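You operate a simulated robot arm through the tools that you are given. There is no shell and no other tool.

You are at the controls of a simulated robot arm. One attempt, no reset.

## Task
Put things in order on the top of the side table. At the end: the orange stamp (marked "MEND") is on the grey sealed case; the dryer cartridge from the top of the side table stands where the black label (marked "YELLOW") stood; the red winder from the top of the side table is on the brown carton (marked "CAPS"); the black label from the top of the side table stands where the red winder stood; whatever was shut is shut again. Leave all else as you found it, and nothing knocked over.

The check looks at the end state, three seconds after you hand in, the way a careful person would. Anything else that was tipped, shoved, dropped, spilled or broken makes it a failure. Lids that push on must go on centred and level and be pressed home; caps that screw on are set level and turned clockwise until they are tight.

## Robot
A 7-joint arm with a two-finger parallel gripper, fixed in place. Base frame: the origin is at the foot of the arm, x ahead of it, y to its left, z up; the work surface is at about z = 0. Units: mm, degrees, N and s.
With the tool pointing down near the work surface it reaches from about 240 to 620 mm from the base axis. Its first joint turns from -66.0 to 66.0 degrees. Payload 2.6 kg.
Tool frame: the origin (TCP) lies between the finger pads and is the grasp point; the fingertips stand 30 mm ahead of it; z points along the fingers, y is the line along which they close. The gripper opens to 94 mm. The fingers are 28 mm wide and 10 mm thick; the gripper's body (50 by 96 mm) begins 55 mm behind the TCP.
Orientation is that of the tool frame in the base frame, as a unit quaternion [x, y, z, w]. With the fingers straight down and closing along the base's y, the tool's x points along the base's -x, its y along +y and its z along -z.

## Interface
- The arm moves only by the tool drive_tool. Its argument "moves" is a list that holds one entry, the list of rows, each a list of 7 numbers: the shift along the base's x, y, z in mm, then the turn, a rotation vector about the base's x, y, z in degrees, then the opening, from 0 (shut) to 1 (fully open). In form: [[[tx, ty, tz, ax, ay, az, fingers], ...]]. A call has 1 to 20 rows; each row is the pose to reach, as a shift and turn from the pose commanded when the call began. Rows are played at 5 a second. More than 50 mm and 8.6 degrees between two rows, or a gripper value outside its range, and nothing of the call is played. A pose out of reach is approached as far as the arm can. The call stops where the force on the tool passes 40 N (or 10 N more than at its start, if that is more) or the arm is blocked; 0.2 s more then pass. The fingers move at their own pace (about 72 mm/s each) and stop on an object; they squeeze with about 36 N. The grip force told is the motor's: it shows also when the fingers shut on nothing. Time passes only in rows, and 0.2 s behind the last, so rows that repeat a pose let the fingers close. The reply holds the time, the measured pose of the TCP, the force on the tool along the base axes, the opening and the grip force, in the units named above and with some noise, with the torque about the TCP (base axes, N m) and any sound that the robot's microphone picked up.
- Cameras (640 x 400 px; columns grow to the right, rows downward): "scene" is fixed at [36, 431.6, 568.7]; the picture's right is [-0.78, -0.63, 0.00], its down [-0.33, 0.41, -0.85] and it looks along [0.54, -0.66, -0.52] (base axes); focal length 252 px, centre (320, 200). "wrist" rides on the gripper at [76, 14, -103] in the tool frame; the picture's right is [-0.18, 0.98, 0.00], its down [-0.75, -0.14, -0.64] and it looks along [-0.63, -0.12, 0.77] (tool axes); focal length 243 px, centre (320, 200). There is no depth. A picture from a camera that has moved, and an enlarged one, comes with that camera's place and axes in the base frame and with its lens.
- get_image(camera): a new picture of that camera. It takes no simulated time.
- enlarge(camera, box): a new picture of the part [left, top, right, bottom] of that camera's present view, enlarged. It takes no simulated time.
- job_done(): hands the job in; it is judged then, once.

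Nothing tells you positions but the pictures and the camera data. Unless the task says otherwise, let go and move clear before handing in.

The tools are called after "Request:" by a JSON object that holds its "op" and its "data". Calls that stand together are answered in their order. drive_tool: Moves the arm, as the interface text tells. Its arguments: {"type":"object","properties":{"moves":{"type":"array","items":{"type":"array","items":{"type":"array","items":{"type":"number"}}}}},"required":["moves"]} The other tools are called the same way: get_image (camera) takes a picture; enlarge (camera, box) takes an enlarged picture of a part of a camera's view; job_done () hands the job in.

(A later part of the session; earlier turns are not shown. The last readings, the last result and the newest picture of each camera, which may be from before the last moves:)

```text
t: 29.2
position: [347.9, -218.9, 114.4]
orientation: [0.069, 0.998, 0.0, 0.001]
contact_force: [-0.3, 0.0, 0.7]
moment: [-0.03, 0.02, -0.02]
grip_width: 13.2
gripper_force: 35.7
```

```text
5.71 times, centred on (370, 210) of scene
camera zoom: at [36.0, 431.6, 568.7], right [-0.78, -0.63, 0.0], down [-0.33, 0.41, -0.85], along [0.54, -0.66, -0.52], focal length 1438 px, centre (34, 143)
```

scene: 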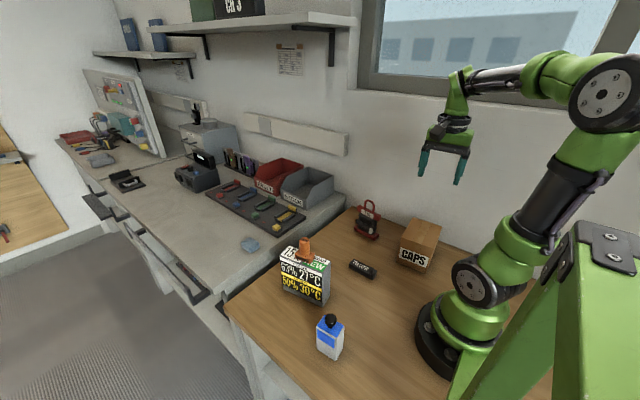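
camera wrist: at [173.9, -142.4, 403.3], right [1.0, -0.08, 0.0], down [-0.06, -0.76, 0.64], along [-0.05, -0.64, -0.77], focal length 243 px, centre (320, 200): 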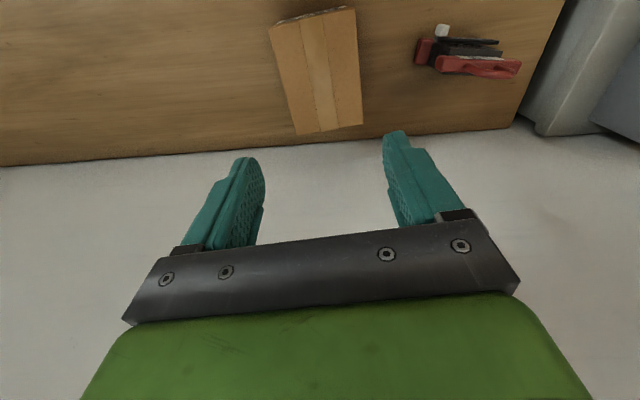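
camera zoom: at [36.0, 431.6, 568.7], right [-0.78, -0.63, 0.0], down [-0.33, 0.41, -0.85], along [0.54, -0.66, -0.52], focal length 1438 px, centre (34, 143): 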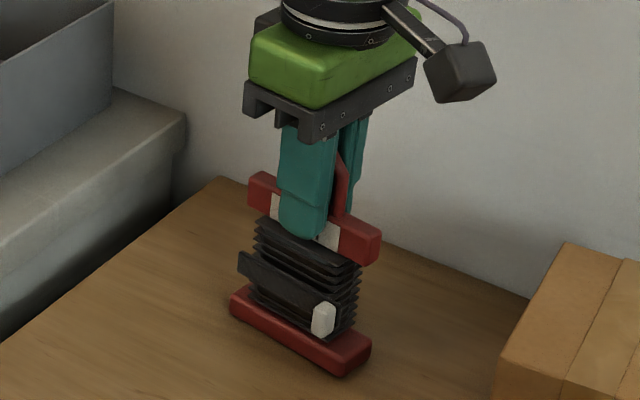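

Gripped on the bar at 13.2 mm. I lift, carry it over the carton turning -76.5°, and keep the base well above the carton top.

Request:
{"op": "drive_tool", "data": {"moves": [[[0, 0, 5, 0, 0, 0, 0.03], [0, 0, 20, 0, 0, 0, 0.03], [0, 0, 50, 0, 0, 0, 0.03], [0, 0, 85, 0, 0, 0, 0.03], [0, 0, 120, 0, 0, 0, 0.03], [0, 0, 150, 0, 0, 0, 0.03], [0, 0, 160, 0, 0, 0, 0.03], [0, 0, 160, 0, 0, 0, 0.03]]]}}

Request:
{"op": "get_image", "data": {"camera": "scene"}}

```text
t: 31.0
position: [347.1, -218.7, 272.5]
orientation: [0.071, 0.997, 0.0, 0.002]
contact_force: [0.9, 0.4, -1.2]
moment: [0.01, 0.03, -0.03]
grip_width: 13.4
gripper_force: 35.9
```

```text
taken
```

scene: 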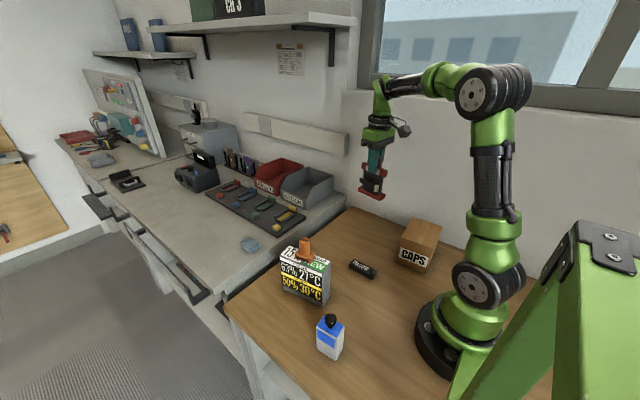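

Request:
{"op": "drive_tool", "data": {"moves": [[[-10, 0, 10, 0, 0, -6.4, 0.03], [-25, 0, 10, 0, 0, -12.7, 0.03], [-42, 0, 10, 0, 0, -19.1, 0.03], [-59, 0, 10, 0, 0, -25.5, 0.03], [-76, 0, 10, 0, 0, -31.8, 0.03], [-93, 0, 10, 0, 0, -38.2, 0.03], [-110, 0, 10, 0, 0, -44.6, 0.03], [-127, 0, 10, 0, 0, -50.9, 0.03], [-144, 0, 10, 0, 0, -57.3, 0.03], [-160, 0, 10, 0, 0, -63.7, 0.03], [-172, 0, 10, 0, 0, -70, 0.03], [-178.5, 0, 10, 0, 0, -76.4, 0.03], [-178.5, 0, 10, 0, 0, -76.4, 0.03], [-178.5, 0, 10, 0, 0, -76.4, 0.03]]]}}

Request:
{"op": "enlarge", "data": {"camera": "wrist", "box": [200, 0, 440, 240]}}

Request:
{"op": "enlarge", "data": {"camera": "scene", "box": [380, 150, 480, 290]}}

```text
t: 34.0
position: [170.3, -217.0, 284.0]
orientation: [0.671, 0.741, 0.0, 0.002]
contact_force: [-0.1, -0.9, -1.2]
moment: [0.02, 0.04, -0.03]
grip_width: 13.3
gripper_force: 36.2
```

```text
1.67 times, centred on (320, 120) of wrist
camera zoom: at [176.0, -140.2, 387.2], right [1.0, -0.09, 0.0], down [-0.07, -0.76, 0.64], along [-0.06, -0.64, -0.77], focal length 404 px, centre (320, 333)
```

zoom: 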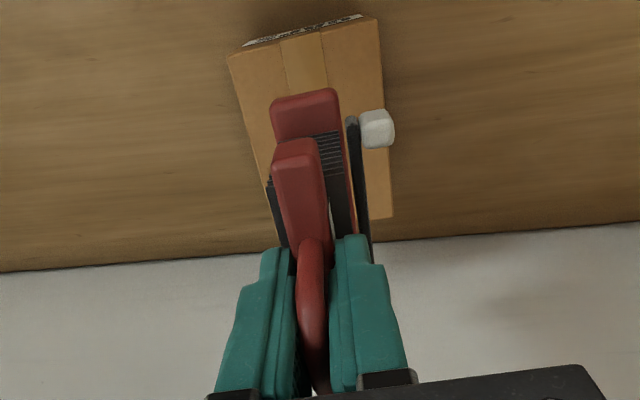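

```text
2.86 times, centred on (430, 220) of scene
camera zoom: at [36.0, 431.6, 568.7], right [-0.78, -0.63, 0.0], down [-0.33, 0.41, -0.85], along [0.54, -0.66, -0.52], focal length 719 px, centre (6, 143)
```

zoom: 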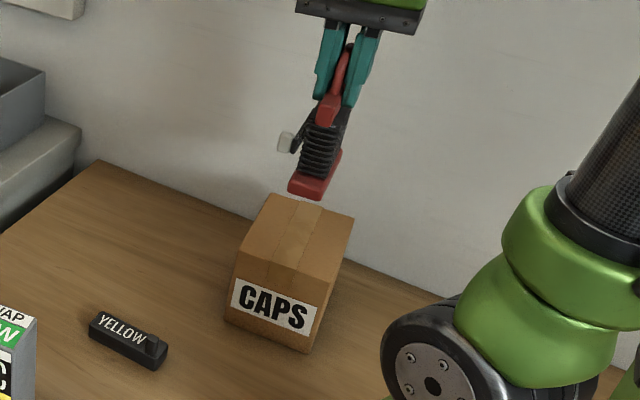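

Winder is over the carton centre, aligned. I lower it to about 8 mm above the top.

Request:
{"op": "drive_tool", "data": {"moves": [[[0, -1, -20, 0, 0, 0, 0.03], [0, -1, -40, 0, 0, 0, 0.03], [0, -1, -55, 0, 0, 0, 0.03], [0, -1, -65, 0, 0, 0, 0.03], [0, -1, -68, 0, 0, 0, 0.03], [0, -1, -68, 0, 0, 0, 0.03]]]}}

Request:
{"op": "enlarge", "data": {"camera": "scene", "box": [380, 190, 460, 280]}}

Request:
{"op": "enlarge", "data": {"camera": "wrist", "box": [200, 0, 440, 240]}}

```text
t: 35.4
position: [169.9, -217.4, 215.2]
orientation: [0.672, 0.741, 0.0, 0.001]
contact_force: [-0.1, -1.0, -2.0]
moment: [-0.02, -0.02, -0.02]
grip_width: 13.2
gripper_force: 35.9
```

```text
4.44 times, centred on (420, 235) of scene
camera zoom: at [36.0, 431.6, 568.7], right [-0.78, -0.63, 0.0], down [-0.33, 0.41, -0.85], along [0.54, -0.66, -0.52], focal length 1118 px, centre (-124, 44)
```

zoom: 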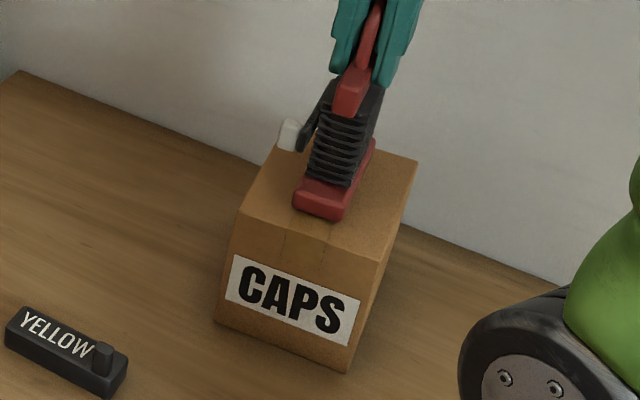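

```text
1.67 times, centred on (320, 120) of wrist
camera zoom: at [176.1, -141.3, 318.8], right [1.0, -0.09, 0.0], down [-0.07, -0.76, 0.64], along [-0.05, -0.64, -0.77], focal length 404 px, centre (320, 333)
```

zoom: 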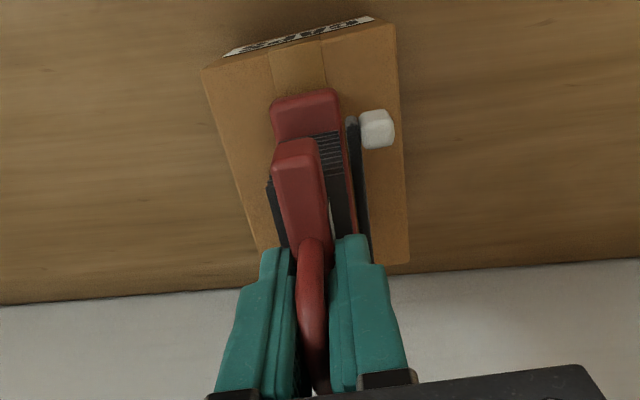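

Looks centred. Lowering slowly to contact.

Request:
{"op": "drive_tool", "data": {"moves": [[[0, 0, -2, 0, 0, 0, 0.03], [0, 0, -4, 0, 0, 0, 0.03], [0, 0, -5, 0, 0, 0, 0.03], [0, 0, -5, 0, 0, 0, 0.03]]]}}

```text
t: 36.4
position: [170.4, -219.5, 211.6]
orientation: [0.671, 0.741, 0.0, 0.003]
contact_force: [-4.9, 6.1, 34.8]
moment: [0.07, 0.23, -0.03]
grip_width: 13.4
gripper_force: 36.1
```

Contact. I relax the downward force in small steps.

Request:
{"op": "drive_tool", "data": {"moves": [[[0, 0, 0.8, 0, 0, 0, 0.03], [0, 0, 1.4, 0, 0, 0, 0.03], [0, 0, 1.4, 0, 0, 0, 0.03]]]}}

```text
t: 37.2
position: [170.6, -218.3, 211.0]
orientation: [0.671, 0.742, -0.001, 0.003]
contact_force: [1.7, -4.3, 9.7]
moment: [-1.05, -0.2, 0.06]
grip_width: 13.3
gripper_force: 36.0
```

Request:
{"op": "drive_tool", "data": {"moves": [[[0, 0, 0.3, 0, 0, 0, 0.03], [0, 0, 0.3, 0, 0, 0, 0.03], [0, 0, 0.3, 0, 0, 0, 0.03]]]}}

Request:
{"op": "enlarge", "data": {"camera": "scene", "box": [380, 190, 460, 280]}}

Request:
{"op": "enlarge", "data": {"camera": "wrist", "box": [200, 0, 440, 240]}}

```text
t: 38.0
position: [170.1, -218.1, 213.2]
orientation: [0.672, 0.741, 0.0, 0.0]
contact_force: [-0.5, -1.1, 0.6]
moment: [-0.26, 0.0, -0.04]
grip_width: 12.9
gripper_force: 35.8
```

```text
4.44 times, centred on (420, 235) of scene
camera zoom: at [36.0, 431.6, 568.7], right [-0.78, -0.63, 0.0], down [-0.33, 0.41, -0.85], along [0.54, -0.66, -0.52], focal length 1118 px, centre (-124, 44)
```

zoom: 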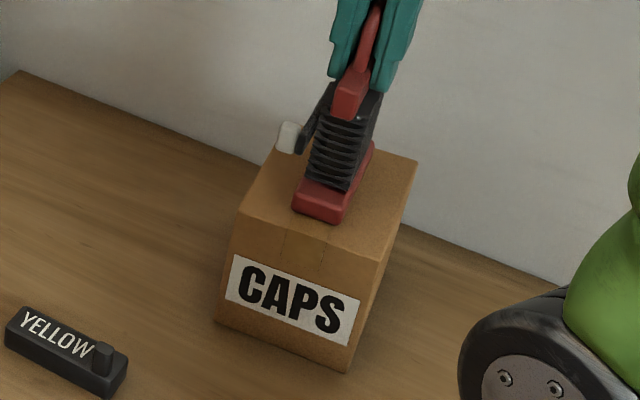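

```text
1.67 times, centred on (320, 120) of wrist
camera zoom: at [176.3, -140.9, 315.7], right [1.0, -0.09, 0.0], down [-0.07, -0.76, 0.64], along [-0.06, -0.64, -0.77], focal length 404 px, centre (320, 333)
```

zoom: 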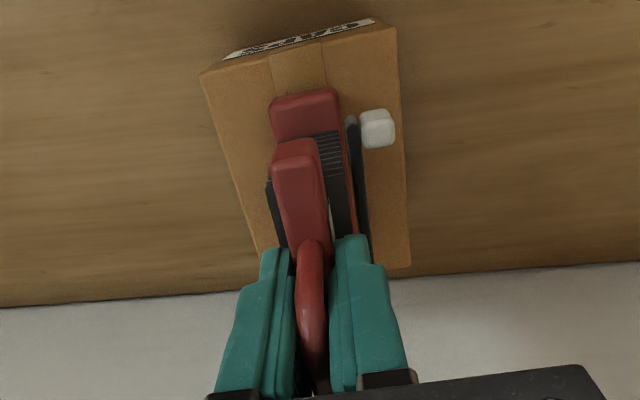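

Nearly zero force now; I lower half a millimetre and open the fingers slowly, then rise straight up past the handle.

Request:
{"op": "drive_tool", "data": {"moves": [[[0, 0, -0.5, 0, 0, 0, 0.03], [0, 0, -0.5, 0, 0, 0, 0.03]]]}}

Request:
{"op": "drive_tool", "data": {"moves": [[[0, 0, 0, 0, 0, 0, 0.14], [0, 0, 0, 0, 0, 0, 0.17], [0, 0, 0, 0, 0, 0, 0.25], [0, 0, 0, 0, 0, 0, 0.4], [0, 0, 0, 0, 0, 0, 0.45], [0, 0, 0, 0, 0, 0, 0.45]]]}}

Request:
{"op": "enlarge", "data": {"camera": "wrist", "box": [200, 0, 440, 240]}}

Request:
{"op": "enlarge", "data": {"camera": "scene", "box": [380, 170, 460, 280]}}

```text
t: 38.6
position: [170.5, -218.7, 212.4]
orientation: [0.672, 0.741, 0.0, 0.0]
contact_force: [-0.8, 0.8, 1.1]
moment: [-0.03, 0.09, -0.01]
grip_width: 13.2
gripper_force: 36.0
```

```text
t: 40.0
position: [170.9, -217.8, 213.5]
orientation: [0.672, 0.74, -0.001, 0.0]
contact_force: [0.3, -0.4, -0.3]
moment: [-0.05, 0.02, 0.0]
grip_width: 42.5
gripper_force: 0.1
```

```text
1.67 times, centred on (320, 120) of wrist
camera zoom: at [176.7, -141.0, 315.7], right [1.0, -0.09, 0.0], down [-0.07, -0.76, 0.64], along [-0.05, -0.64, -0.77], focal length 404 px, centre (320, 333)
```

zoom: 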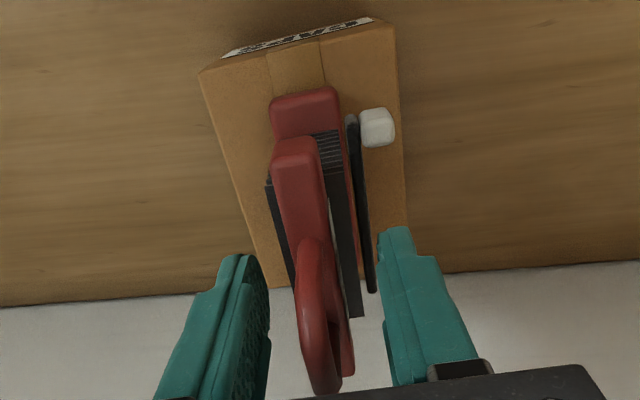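

```text
3.64 times, centred on (420, 225) of scene
camera zoom: at [36.0, 431.6, 568.7], right [-0.78, -0.63, 0.0], down [-0.33, 0.41, -0.85], along [0.54, -0.66, -0.52], focal length 915 px, centre (-44, 109)
```

zoom: 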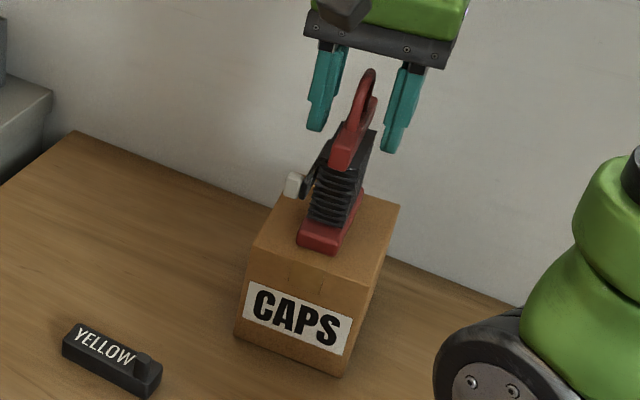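

The winder stands on the carton. I rise clear and travel over to the black label while turning the tool back to yaw 0.

Request:
{"op": "drive_tool", "data": {"moves": [[[0, 0, 20, 0, 0, 0, 0.45], [0, 0, 50, 0, 0, 0, 0.45], [0, 0, 90, 0, 0, 0, 0.5], [0, 0, 100, 0, 0, 0, 0.6], [10, 15, 100, 0, 0, 8.4, 0.6], [20, 31, 100, 0, 0, 16.8, 0.6], [30, 47, 100, 0, 0, 25.2, 0.6], [40, 63, 100, 0, 0, 33.6, 0.6], [50, 79, 100, 0, 0, 42, 0.6], [60, 95, 100, 0, 0, 50.4, 0.6], [70, 110, 90, 0, 0, 58.8, 0.6], [80, 126, 80, 0, 0, 67.2, 0.6], [90, 142, 60, 0, 0, 75.6, 0.6], [100, 158, 40, 0, 0, 84.3, 0.6], [100, 158, 40, 0, 0, 84.3, 0.6]]]}}

Request:
{"op": "get_image", "data": {"camera": "scene"}}

Request:
{"op": "enlarge", "data": {"camera": "wrist", "box": [250, 0, 390, 140]}}

Request:
{"op": "enlarge", "data": {"camera": "scene", "box": [380, 170, 460, 280]}}

```text
refused: row 14 steps farther than a row can; nothing moved
```

```text
taken
```

scene: 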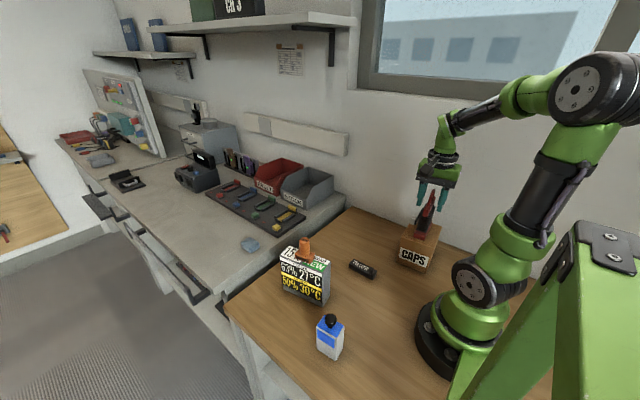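

```text
2.86 times, centred on (320, 70) of wrist
camera zoom: at [176.7, -141.0, 315.7], right [1.0, -0.09, 0.0], down [-0.07, -0.76, 0.64], along [-0.05, -0.64, -0.77], focal length 693 px, centre (320, 571)
```

zoom: 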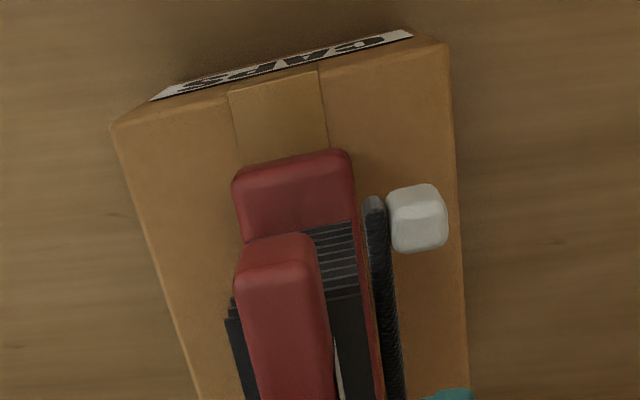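

```text
3.64 times, centred on (420, 225) of scene
camera zoom: at [36.0, 431.6, 568.7], right [-0.78, -0.63, 0.0], down [-0.33, 0.41, -0.85], along [0.54, -0.66, -0.52], focal length 915 px, centre (-44, 109)
```

zoom: 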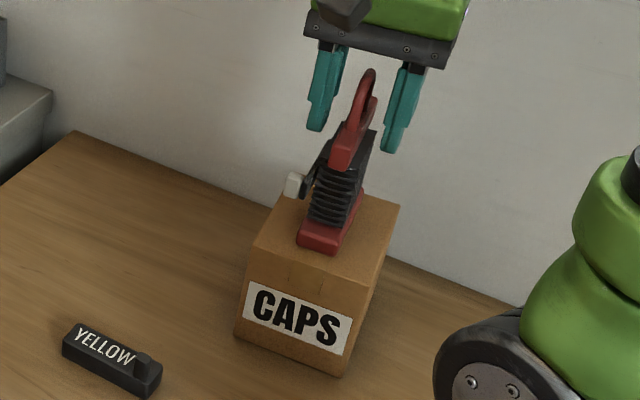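

The last rotation step was a touch too large and nothing moved. I repeat with slightly smaller turns.

Request:
{"op": "drive_tool", "data": {"moves": [[[0, 0, 20, 0, 0, 0, 0.45], [0, 0, 50, 0, 0, 0, 0.45], [0, 0, 90, 0, 0, 0, 0.5], [0, 0, 100, 0, 0, 0, 0.6], [8, 12, 100, 0, 0, 7.6, 0.6], [18, 28, 100, 0, 0, 15.2, 0.6], [28, 44, 100, 0, 0, 22.8, 0.6], [38, 60, 100, 0, 0, 30.5, 0.6], [48, 76, 100, 0, 0, 38.2, 0.6], [58, 92, 100, 0, 0, 45.9, 0.6], [68, 107, 90, 0, 0, 53.6, 0.6], [78, 122, 80, 0, 0, 61.3, 0.6], [88, 138, 65, 0, 0, 69, 0.6], [95, 150, 50, 0, 0, 76.7, 0.6], [100, 158, 40, 0, 0, 84.3, 0.6], [100, 158, 40, 0, 0, 84.3, 0.6]]]}}

Request:
{"op": "get_image", "data": {"camera": "wrist"}}

Request:
{"op": "enlarge", "data": {"camera": "wrist", "box": [250, 0, 390, 140]}}

Request:
{"op": "enlarge", "data": {"camera": "scene", "box": [380, 170, 460, 280]}}

```text
t: 43.4
position: [270.0, -61.4, 251.6]
orientation: [0.0, 1.0, 0.001, 0.0]
contact_force: [-0.1, -0.5, -0.3]
moment: [0.0, 0.0, -0.04]
grip_width: 56.2
gripper_force: 0.1
```

```text
taken
camera wrist: at [193.5, -46.8, 355.4], right [0.18, 0.98, 0.0], down [0.75, -0.14, 0.64], along [0.63, -0.12, -0.77], focal length 243 px, centre (320, 200)
```

wrist: 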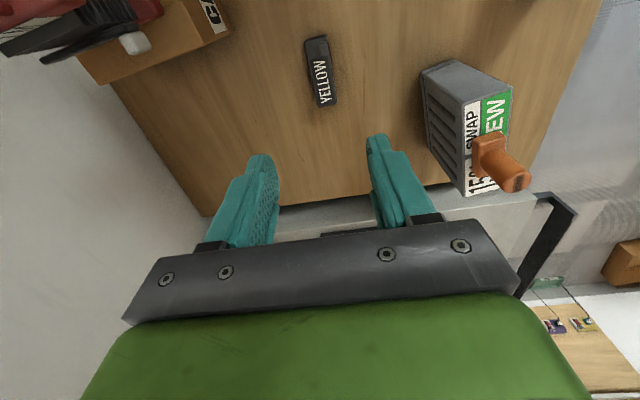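

```text
2.86 times, centred on (320, 70) of wrist
camera zoom: at [193.5, -46.8, 355.4], right [0.18, 0.98, 0.0], down [0.75, -0.14, 0.64], along [0.63, -0.12, -0.77], focal length 693 px, centre (320, 571)
```

zoom: 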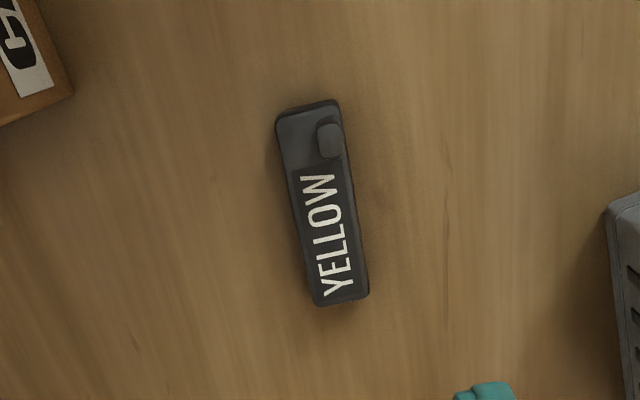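

```text
3.64 times, centred on (420, 225) of scene
camera zoom: at [36.0, 431.6, 568.7], right [-0.78, -0.63, 0.0], down [-0.33, 0.41, -0.85], along [0.54, -0.66, -0.52], focal length 915 px, centre (-44, 109)
```

zoom: 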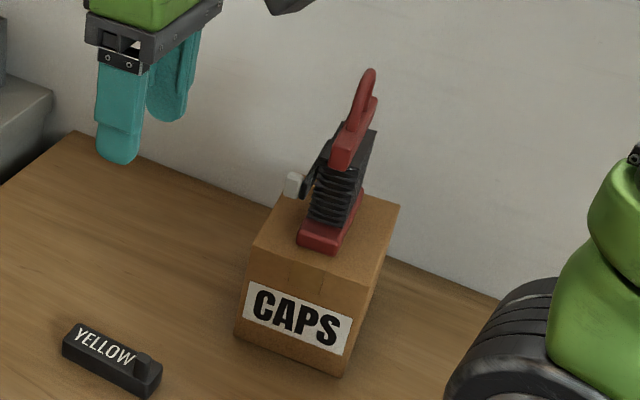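

The label's centre is about (269,-58.5), yaw ≈ +1°, about 17 mm tall, with a small knob at its near end. I descend with the fingers straddling its middle.

Request:
{"op": "drive_tool", "data": {"moves": [[[-0.5, 1.5, -40, 0, 0, 0.5, 0.6], [-1, 2.5, -80, 0, 0, 1, 0.6], [-1, 2.5, -120, 0, 0, 1, 0.55], [-1, 2.5, -150, 0, 0, 1, 0.55], [-1, 2.5, -150, 0, 0, 1, 0.55]]]}}

Request:
{"op": "enlarge", "data": {"camera": "wrist", "box": [230, 0, 410, 220]}}

```text
t: 44.6
position: [268.5, -58.4, 102.3]
orientation: [-0.008, 1.0, 0.0, 0.001]
contact_force: [1.2, 0.5, -0.3]
moment: [-0.03, -0.03, 0.01]
grip_width: 51.6
gripper_force: 0.0
```

```text
1.82 times, centred on (320, 110) of wrist
camera zoom: at [192.2, -45.6, 205.3], right [0.17, 0.99, 0.0], down [0.75, -0.13, 0.64], along [0.63, -0.11, -0.77], focal length 441 px, centre (320, 364)
```

zoom: 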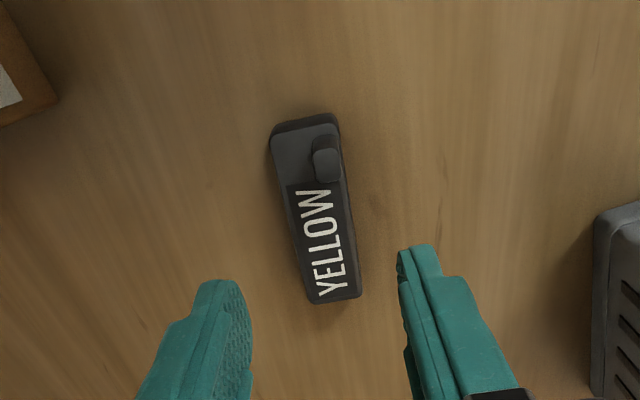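

Well aligned. Descending to fingertip height ≈5 mm above the table and closing.

Request:
{"op": "drive_tool", "data": {"moves": [[[0, 0.3, -30, 0, 0, 0, 0.55], [0, 0.3, -55, 0, 0, 0, 0.55], [0, 0.3, -67, 0, 0, 0, 0.55], [0, 0.3, -67, 0, 0, 0, 0.55], [0, 0.3, -67, 0, 0, 0, 0.4], [0, 0.3, -67, 0, 0, 0, 0.3], [0, 0.3, -67, 0, 0, 0, 0.15], [0, 0.3, -67, 0, 0, 0, 0.15], [0, 0.3, -67, 0, 0, 0, 0.15]]]}}

Request:
{"op": "enlarge", "data": {"camera": "wrist", "box": [230, 40, 410, 240]}}

Request:
{"op": "enlarge", "data": {"camera": "scene", "box": [310, 210, 410, 300]}}

```text
t: 46.6
position: [268.2, -57.4, 36.1]
orientation: [-0.008, 1.0, 0.002, 0.001]
contact_force: [-0.5, 0.2, 0.3]
moment: [-0.03, 0.01, 0.01]
grip_width: 26.7
gripper_force: 35.9
```

```text
2.00 times, centred on (320, 140) of wrist
camera zoom: at [191.9, -44.6, 138.6], right [0.17, 0.99, 0.0], down [0.75, -0.13, 0.64], along [0.63, -0.11, -0.77], focal length 485 px, centre (320, 320)
```

zoom: 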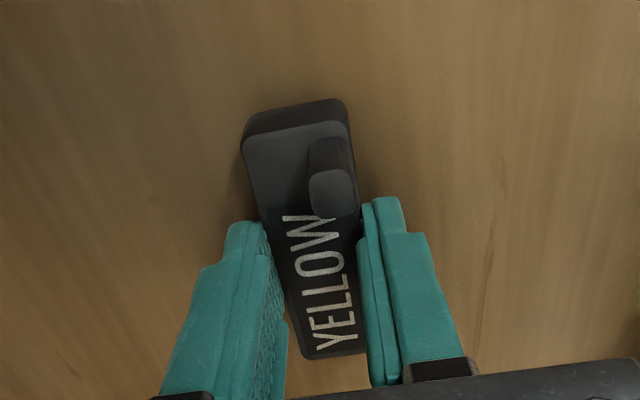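

```text
4.44 times, centred on (360, 255) of scene
camera zoom: at [36.0, 431.6, 568.7], right [-0.78, -0.63, 0.0], down [-0.33, 0.41, -0.85], along [0.54, -0.66, -0.52], focal length 1118 px, centre (142, -44)
```

zoom: 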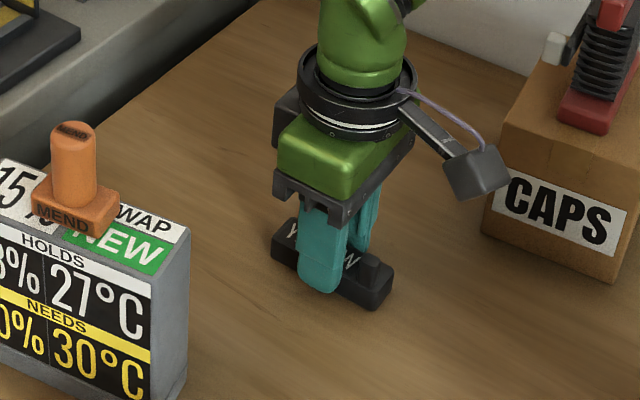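

Label held (26.7 mm). I lift it, move in x first (to stay clear of carton and winder), then in y to the winder's old spot (348.5,-217.5), turning -9°.

Request:
{"op": "drive_tool", "data": {"moves": [[[0, 0, 10, 0, 0, 0, 0.15], [0, 0, 40, 0, 0, 0, 0.15], [0, 0, 75, 0, 0, 0, 0.15], [27, 0, 80, 0, 0, 0, 0.15], [54, 0, 80, 0, 0, 0, 0.15], [80, 0, 80, 0, 0, 0, 0.15], [80, -32, 80, 0, 0, -2, 0.15], [80, -64, 80, 0, 0, -4, 0.15], [80, -96, 80, 0, 0, -6, 0.15], [80, -128, 80, 0, 0, -8, 0.15], [80, -159.5, 80, 0, 0, -9, 0.15], [80, -159.5, 60, 0, 0, -9, 0.15], [80, -159.5, 40, 0, 0, -9, 0.15], [80, -159.5, 40, 0, 0, -9, 0.15]]]}}

Request:
{"op": "get_image", "data": {"camera": "wrist"}}

Request:
{"op": "get_image", "data": {"camera": "scene"}}

```text
t: 49.6
position: [349.1, -218.5, 75.3]
orientation: [0.07, 0.998, 0.001, 0.001]
contact_force: [1.1, -0.3, -0.5]
moment: [0.02, -0.01, -0.01]
grip_width: 26.4
gripper_force: 36.3
```

```text
taken
camera wrist: at [275.4, -192.9, 178.2], right [0.32, 0.95, 0.0], down [0.72, -0.25, 0.64], along [0.61, -0.2, -0.77], focal length 243 px, centre (320, 200)
```

wrist: 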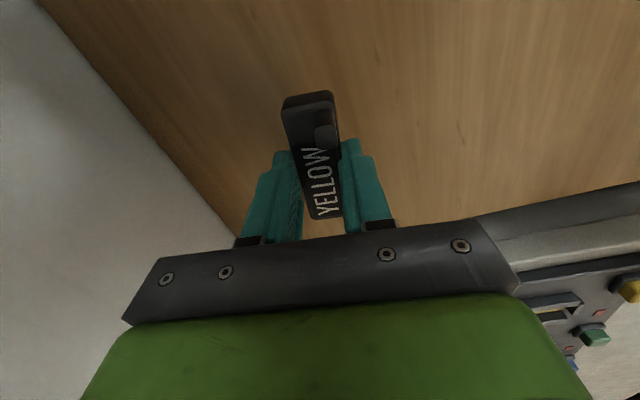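

```text
taken
```

scene: 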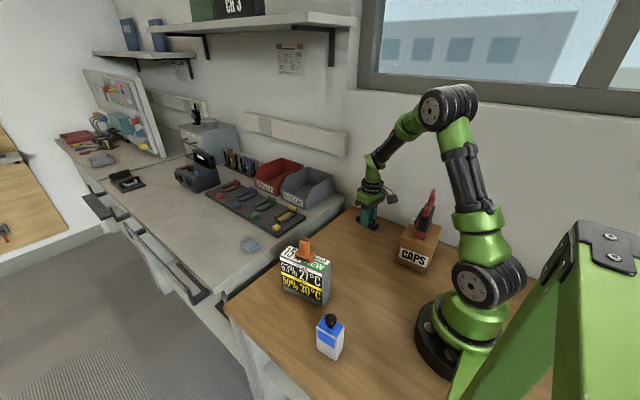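

Over the winder's old spot. Lowering to just above the table, then a soft touch.

Request:
{"op": "drive_tool", "data": {"moves": [[[-0.3, 0.5, -15, 0, 0, 0, 0.15], [-0.3, 0.5, -28, 0, 0, 0, 0.15], [-0.3, 0.5, -35, 0, 0, 0, 0.15], [-0.3, 0.5, -38, 0, 0, 0, 0.15], [-0.3, 0.5, -38, 0, 0, 0, 0.15]]]}}

```text
t: 50.8
position: [348.2, -217.4, 36.1]
orientation: [0.071, 0.997, 0.001, 0.0]
contact_force: [-0.1, 0.3, -0.9]
moment: [0.0, 0.02, 0.01]
grip_width: 26.6
gripper_force: 36.2
```

Request:
{"op": "drive_tool", "data": {"moves": [[[0, 0, -1, 0, 0, 0, 0.15], [0, 0, -2, 0, 0, 0, 0.15], [0, 0, -2, 0, 0, 0, 0.15]]]}}

```text
t: 51.6
position: [348.4, -217.9, 34.7]
orientation: [0.071, 0.997, 0.001, 0.001]
contact_force: [0.0, 0.0, 0.4]
moment: [0.0, -0.06, -0.02]
grip_width: 26.8
gripper_force: 36.4
```

Request:
{"op": "drive_tool", "data": {"moves": [[[0, 0, -0.7, 0, 0, 0, 0.15], [0, 0, -0.7, 0, 0, 0, 0.15]]]}}

```text
t: 52.2
position: [348.6, -217.7, 35.6]
orientation: [0.07, 0.998, 0.0, 0.002]
contact_force: [-2.6, 0.2, 10.5]
moment: [0.06, 0.21, 0.0]
grip_width: 26.8
gripper_force: 36.0
```

Touching the table lightly. I open and rise.

Request:
{"op": "drive_tool", "data": {"moves": [[[0, 0, 0.5, 0, 0, 0, 0.29], [0, 0, 0.5, 0, 0, 0, 0.33], [0, 0, 0.5, 0, 0, 0, 0.45], [0, 0, 0.5, 0, 0, 0, 0.5], [0, 0, 15, 0, 0, 0, 0.5], [0, 0, 50, 0, 0, 0, 0.5], [0, 0, 100, 0, 0, 0, 0.5], [0, 0, 150, 0, 0, 0, 0.5], [0, 0, 200, 0, 0, 0, 0.5], [0, 0, 230, 0, 0, 0, 0.5], [0, 0, 230, 0, 0, 0, 0.5]]]}}

Request:
{"op": "get_image", "data": {"camera": "wrist"}}

Request:
{"op": "enlarge", "data": {"camera": "wrist", "box": [250, 0, 390, 150]}}

Request:
{"op": "enlarge", "data": {"camera": "scene", "box": [320, 180, 450, 280]}}

```text
t: 54.6
position: [348.9, -216.7, 265.6]
orientation: [0.071, 0.998, 0.0, 0.001]
contact_force: [0.1, -0.3, 0.2]
moment: [-0.01, -0.01, -0.02]
grip_width: 46.9
gripper_force: 0.1
```

```text
taken
camera wrist: at [275.2, -192.6, 368.3], right [0.32, 0.95, 0.0], down [0.72, -0.25, 0.64], along [0.61, -0.2, -0.77], focal length 243 px, centre (320, 200)
```

wrist: 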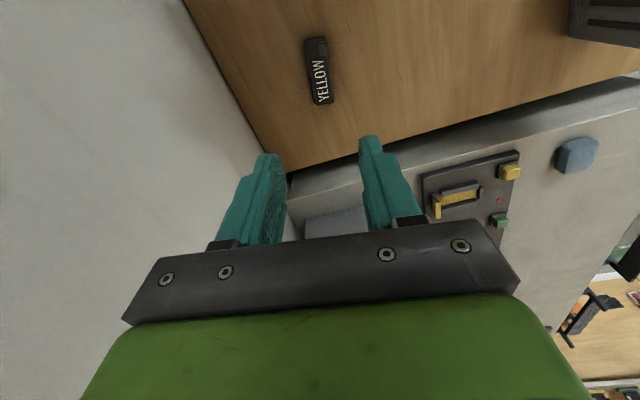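

```text
2.67 times, centred on (320, 75) of wrist
camera zoom: at [275.2, -192.6, 368.3], right [0.32, 0.95, 0.0], down [0.72, -0.25, 0.64], along [0.61, -0.2, -0.77], focal length 647 px, centre (320, 533)
```

zoom: 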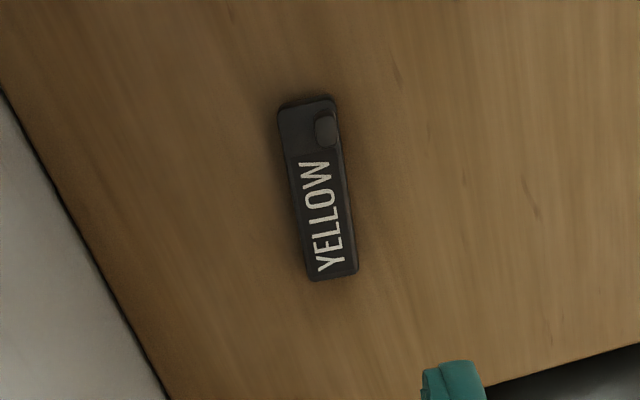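

```text
4.00 times, centred on (385, 230) of scene
camera zoom: at [36.0, 431.6, 568.7], right [-0.78, -0.63, 0.0], down [-0.33, 0.41, -0.85], along [0.54, -0.66, -0.52], focal length 1007 px, centre (60, 80)
```

zoom: 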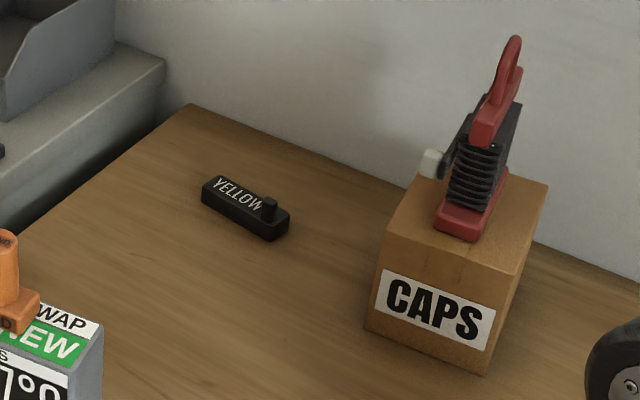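

The label stands on the winder's old spot. Next the dryer cartridge, which I estimate at about (209,184), ~46×31 mm, body ~84 mm tall with knob to ~117; I move above it at safe height.

Request:
{"op": "drive_tool", "data": {"moves": [[[-14, 40, 10, 0, 0, 0, 0.6], [-28, 80, 15, 0, 0, 1, 0.7], [-42, 120, 15, 0, 0, 2, 0.7], [-56, 160, 15, 0, 0, 4, 0.7], [-70, 200, 15, 0, 0, 6, 0.7], [-84, 240, 15, 0, 0, 8, 0.7], [-98, 280, 15, 0, 0, 10, 0.7], [-112, 320, 15, 0, 0, 12, 0.7], [-126, 360, 15, 0, 0, 13, 0.7], [-140, 401, 15, 0, 0, 13, 0.7], [-140, 401, 15, 0, 0, 13, 0.7]]]}}

Request:
{"op": "get_image", "data": {"camera": "wrist"}}

Request:
{"op": "enlarge", "data": {"camera": "wrist", "box": [250, 0, 390, 150]}}

Request:
{"op": "get_image", "data": {"camera": "scene"}}

```text
t: 57.0
position: [208.0, 184.2, 279.8]
orientation: [-0.043, 0.999, 0.001, 0.0]
contact_force: [0.4, -0.4, -0.9]
moment: [0.0, 0.0, -0.01]
grip_width: 65.8
gripper_force: 0.0
```

```text
taken
camera wrist: at [130.4, 192.1, 383.0], right [0.1, 0.99, 0.0], down [0.76, -0.08, 0.64], along [0.64, -0.06, -0.77], focal length 243 px, centre (320, 200)
```

wrist: 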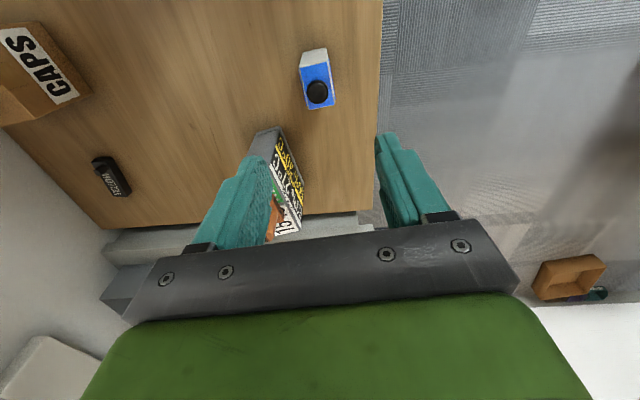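

```text
2.67 times, centred on (320, 75) of wrist
camera zoom: at [130.4, 192.1, 383.0], right [0.1, 0.99, 0.0], down [0.76, -0.08, 0.64], along [0.64, -0.06, -0.77], focal length 647 px, centre (320, 533)
```

zoom: 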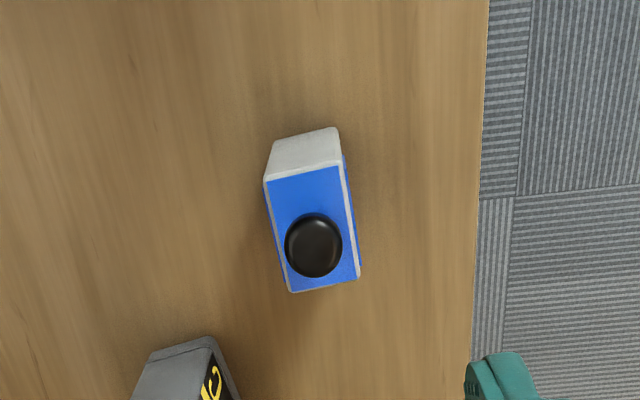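

```text
taken
```

scene: 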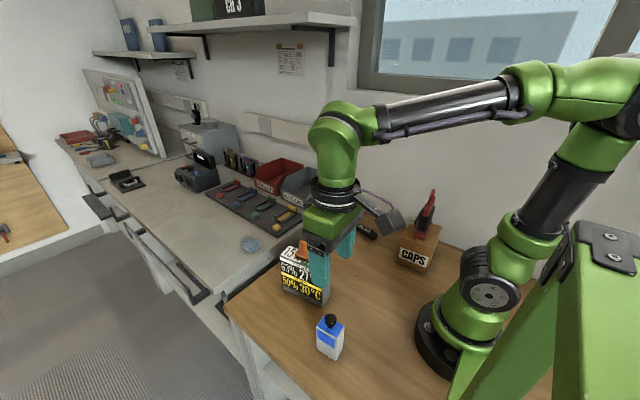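

The cartridge's centre is about (210.3,182.2), 46×33 mm, yaw ≈ 5.5°. I descend to just above the knob and check.

Request:
{"op": "drive_tool", "data": {"moves": [[[1, -1, -40, 0, 0, 0.5, 0.7], [2, -1.8, -80, 0, 0, 0.5, 0.7], [2, -1.8, -110, 0, 0, 0.5, 0.7], [2, -1.8, -125, 0, 0, 0.5, 0.7], [2, -1.8, -125, 0, 0, 0.5, 0.7]]]}}

Request:
{"op": "enlarge", "data": {"camera": "wrist", "box": [220, 0, 420, 230]}}

Request:
{"op": "enlarge", "data": {"camera": "scene", "box": [280, 240, 390, 370]}}

```text
t: 58.2
position: [210.7, 181.7, 155.3]
orientation: [-0.048, 0.999, 0.001, 0.002]
contact_force: [-0.6, -0.3, -0.8]
moment: [-0.03, 0.03, 0.0]
grip_width: 66.1
gripper_force: 0.0
```

```text
1.74 times, centred on (320, 115) of wrist
camera zoom: at [132.8, 188.9, 257.9], right [0.09, 1.0, 0.0], down [0.76, -0.07, 0.64], along [0.64, -0.06, -0.77], focal length 422 px, centre (320, 348)
```

zoom: 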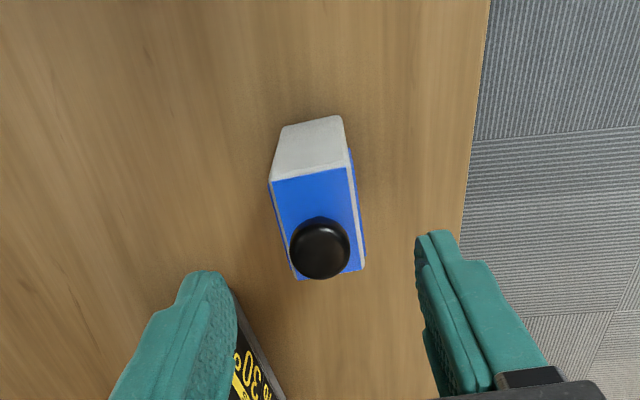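

```text
3.08 times, centred on (335, 305) of scene
camera zoom: at [36.0, 431.6, 568.7], right [-0.78, -0.63, 0.0], down [-0.33, 0.41, -0.85], along [0.54, -0.66, -0.52], focal length 774 px, centre (274, -123)
```

zoom: 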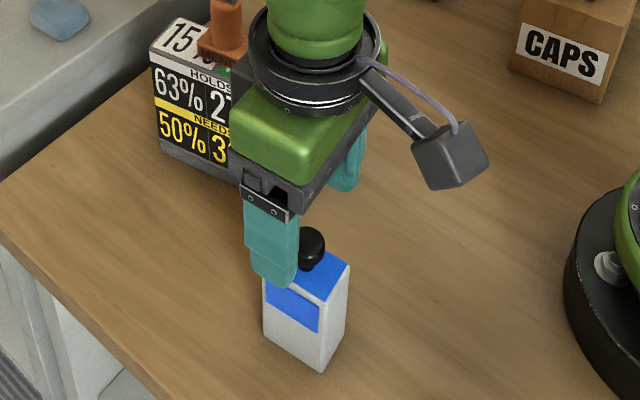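

The knob lies exactly on the tool axis. I descend to TCP z≈75 and close on the body.

Request:
{"op": "drive_tool", "data": {"moves": [[[0, 0, -25, 0, 0, 0, 0.7], [0, 0, -50, 0, 0, 0, 0.7], [0, 0, -70, 0, 0, 0, 0.7], [0, 0, -80, 0, 0, 0, 0.7], [0, 0, -80, 0, 0, 0, 0.6], [0, 0, -80, 0, 0, 0, 0.45], [0, 0, -80, 0, 0, 0, 0.3], [0, 0, -80, 0, 0, 0, 0.2], [0, 0, -80, 0, 0, 0, 0.2], [0, 0, -80, 0, 0, 0, 0.2]]]}}

Request:
{"op": "enlarge", "data": {"camera": "wrist", "box": [220, 30, 420, 260]}}

Request:
{"op": "enlarge", "data": {"camera": "scene", "box": [280, 240, 390, 370]}}

```text
t: 60.4
position: [210.9, 181.8, 73.6]
orientation: [-0.047, 0.999, 0.001, 0.001]
contact_force: [0.3, -0.2, -0.4]
moment: [-0.03, -0.01, -0.01]
grip_width: 37.8
gripper_force: 36.2
```

```text
1.74 times, centred on (320, 145) of wrist
camera zoom: at [133.1, 188.8, 178.0], right [0.09, 1.0, 0.0], down [0.76, -0.07, 0.64], along [0.64, -0.06, -0.77], focal length 422 px, centre (320, 296)
```

zoom: 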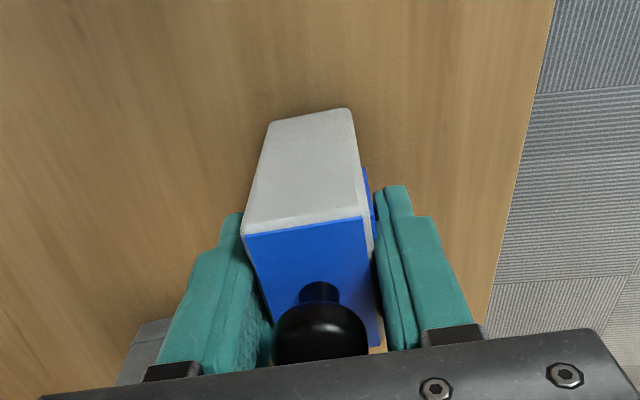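

```text
3.08 times, centred on (335, 305) of scene
camera zoom: at [36.0, 431.6, 568.7], right [-0.78, -0.63, 0.0], down [-0.33, 0.41, -0.85], along [0.54, -0.66, -0.52], focal length 774 px, centre (274, -123)
```

zoom: 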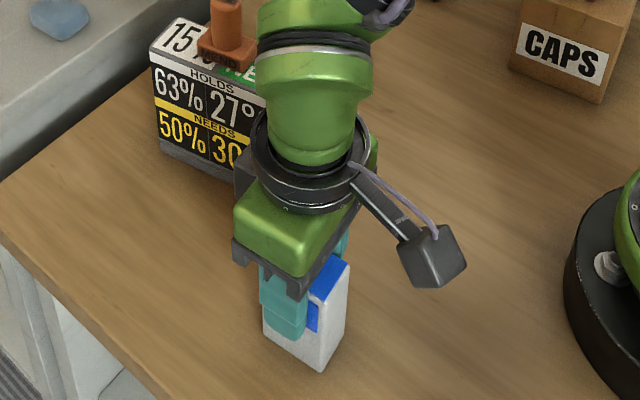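

Cartridge gripped at 37.8 mm. I lift it above the case height and carry it along an arc to the label's old spot (268.5,-57.8).

Request:
{"op": "drive_tool", "data": {"moves": [[[0, 0, 5, 0, 0, 0, 0.2], [0, 0, 25, 0, 0, 0, 0.2], [0, 0, 60, 0, 0, 0, 0.2], [0, 0, 95, 0, 0, 0, 0.2], [0, 0, 130, 0, 0, 0, 0.2], [0, 0, 150, 0, 0, 0, 0.2], [8, -20, 150, 0, 0, 0, 0.2], [19, -46, 150, 0, 0, 0, 0.2], [30, -72, 150, 0, 0, 0, 0.2], [37, -98, 150, 0, 0, -1, 0.2], [43, -124, 150, 0, 0, -2, 0.2], [48, -150, 150, 0, 0, -3, 0.2], [51, -175, 150, 0, 0, -4, 0.2], [54, -200, 150, 0, 0, -4.5, 0.2], [57, -222, 150, 0, 0, -4.5, 0.2], [57.8, -239.8, 150, 0, 0, -4.5, 0.2], [57.8, -239.8, 150, 0, 0, -4.5, 0.2]]]}}

Request:
{"op": "get_image", "data": {"camera": "scene"}}

Request:
{"op": "get_image", "data": {"camera": "wrist"}}

```text
t: 64.0
position: [269.3, -58.9, 224.3]
orientation: [-0.008, 1.0, 0.001, 0.001]
contact_force: [-0.3, -0.2, -1.5]
moment: [-0.01, 0.0, 0.0]
grip_width: 37.8
gripper_force: 35.9
```

```text
taken
```

scene: 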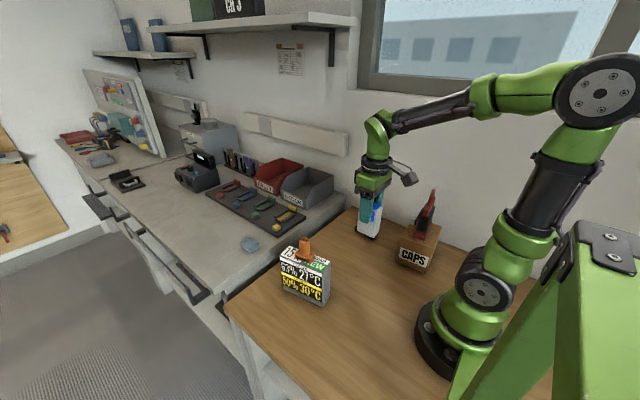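

```text
taken
camera wrist: at [192.1, -45.5, 326.9], right [0.17, 0.99, 0.0], down [0.75, -0.13, 0.64], along [0.63, -0.11, -0.77], focal length 243 px, centre (320, 200)
```

wrist: 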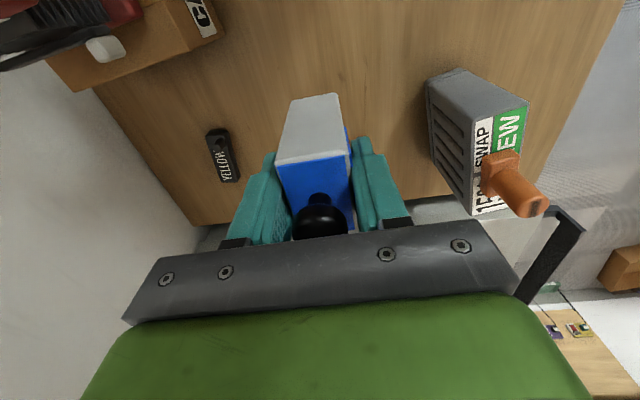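

Above the label's old spot with nothing around. Lowering to near the table.

Request:
{"op": "drive_tool", "data": {"moves": [[[-0.3, 0.5, -35, 0, 0, 0, 0.2], [-0.3, 0.5, -70, 0, 0, 0, 0.2], [-0.3, 0.5, -105, 0, 0, 0, 0.2], [-0.3, 0.5, -130, 0, 0, 0, 0.2], [-0.3, 0.5, -143, 0, 0, 0, 0.2], [-0.3, 0.5, -147, 0, 0, 0, 0.2], [-0.3, 0.5, -147, 0, 0, 0, 0.2]]]}}

Request:
{"op": "enlarge", "data": {"camera": "scene", "box": [310, 170, 430, 300]}}

```text
t: 65.6
position: [268.3, -56.0, 77.0]
orientation: [-0.007, 1.0, 0.001, 0.001]
contact_force: [0.3, 0.5, -1.7]
moment: [0.02, 0.01, 0.01]
grip_width: 37.7
gripper_force: 36.0
```

```text
3.08 times, centred on (370, 235) of scene
camera zoom: at [36.0, 431.6, 568.7], right [-0.78, -0.63, 0.0], down [-0.33, 0.41, -0.85], along [0.54, -0.66, -0.52], focal length 774 px, centre (166, 92)
```

zoom: 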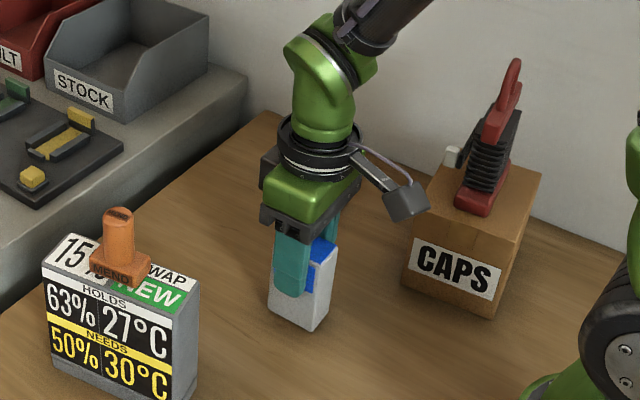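

Request:
{"op": "drive_tool", "data": {"moves": [[[0, -0.5, -1, 0, 0, 0, 0.2], [0, -0.5, -2, 0, 0, 0, 0.2], [0, -0.5, -2.5, 0, 0, 0, 0.2], [0, -0.5, -2.5, 0, 0, 0, 0.2]]]}}

```text
t: 66.6
position: [269.2, -58.0, 74.6]
orientation: [-0.008, 1.0, 0.002, 0.001]
contact_force: [-0.8, -0.9, -2.1]
moment: [-0.02, -0.02, 0.02]
grip_width: 38.2
gripper_force: 36.0
```

No contact yet; a little lower.

Request:
{"op": "drive_tool", "data": {"moves": [[[0, 0, -0.5, 0, 0, 0, 0.2], [0, 0, -1, 0, 0, 0, 0.2], [0, 0, -1, 0, 0, 0, 0.2]]]}}

```text
t: 67.4
position: [268.0, -57.8, 73.9]
orientation: [-0.009, 1.0, 0.001, 0.001]
contact_force: [-5.2, 1.1, 18.0]
moment: [-0.03, 0.39, -0.05]
grip_width: 37.4
gripper_force: 35.7
```

Contact. I relax half a millimetre, open the fingers and lift clear.

Request:
{"op": "drive_tool", "data": {"moves": [[[0, 0, 0.5, 0, 0, 0, 0.2], [0, 0, 0.6, 0, 0, 0, 0.2]]]}}

Request:
{"op": "drive_tool", "data": {"moves": [[[0, 0, 0, 0, 0, 0, 0.41], [0, 0, 0, 0, 0, 0, 0.45], [0, 0, 0, 0, 0, 0, 0.55], [0, 0, 0, 0, 0, 0, 0.65], [0, 0, 0, 0, 0, 0, 0.7], [0, 0, 20, 0, 0, 0, 0.7], [0, 0, 50, 0, 0, 0, 0.7], [0, 0, 95, 0, 0, 0, 0.7], [0, 0, 140, 0, 0, 0, 0.7], [0, 0, 185, 0, 0, 0, 0.7], [0, 0, 210, 0, 0, 0, 0.7], [0, 0, 210, 0, 0, 0, 0.7]]]}}

Request:
{"op": "get_image", "data": {"camera": "wrist"}}

Request:
{"op": "get_image", "data": {"camera": "scene"}}

Request:
{"op": "enlarge", "data": {"camera": "scene", "box": [270, 180, 460, 310]}}

```text
t: 68.0
position: [267.8, -57.6, 74.7]
orientation: [-0.008, 1.0, 0.001, 0.0]
contact_force: [0.7, 0.7, 3.2]
moment: [-0.01, -0.1, 0.02]
grip_width: 37.9
gripper_force: 36.2
```

```text
t: 70.6
position: [268.1, -56.9, 285.9]
orientation: [-0.007, 1.0, 0.001, 0.001]
contact_force: [0.5, 0.0, 0.6]
moment: [0.0, 0.0, 0.01]
grip_width: 65.9
gripper_force: 0.2
```

```text
taken
camera wrist: at [191.3, -44.1, 389.3], right [0.17, 0.99, 0.0], down [0.75, -0.13, 0.64], along [0.63, -0.11, -0.77], focal length 243 px, centre (320, 200)
```

wrist: 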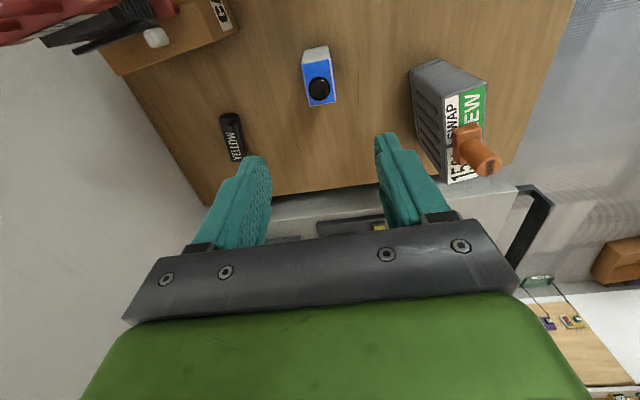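

```text
taken
```

scene: 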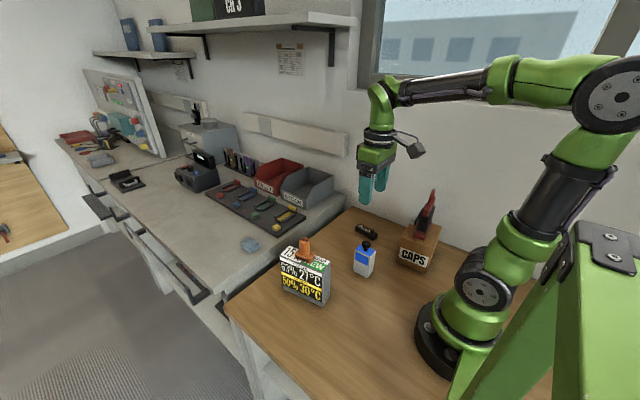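

```text
3.08 times, centred on (365, 245) of scene
camera zoom: at [36.0, 431.6, 568.7], right [-0.78, -0.63, 0.0], down [-0.33, 0.41, -0.85], along [0.54, -0.66, -0.52], focal length 774 px, centre (182, 62)
```

zoom: 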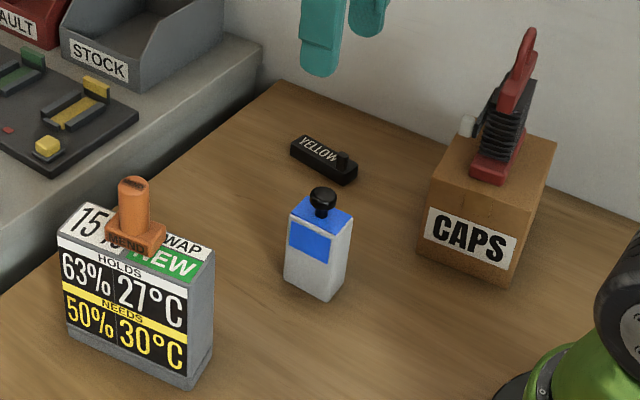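

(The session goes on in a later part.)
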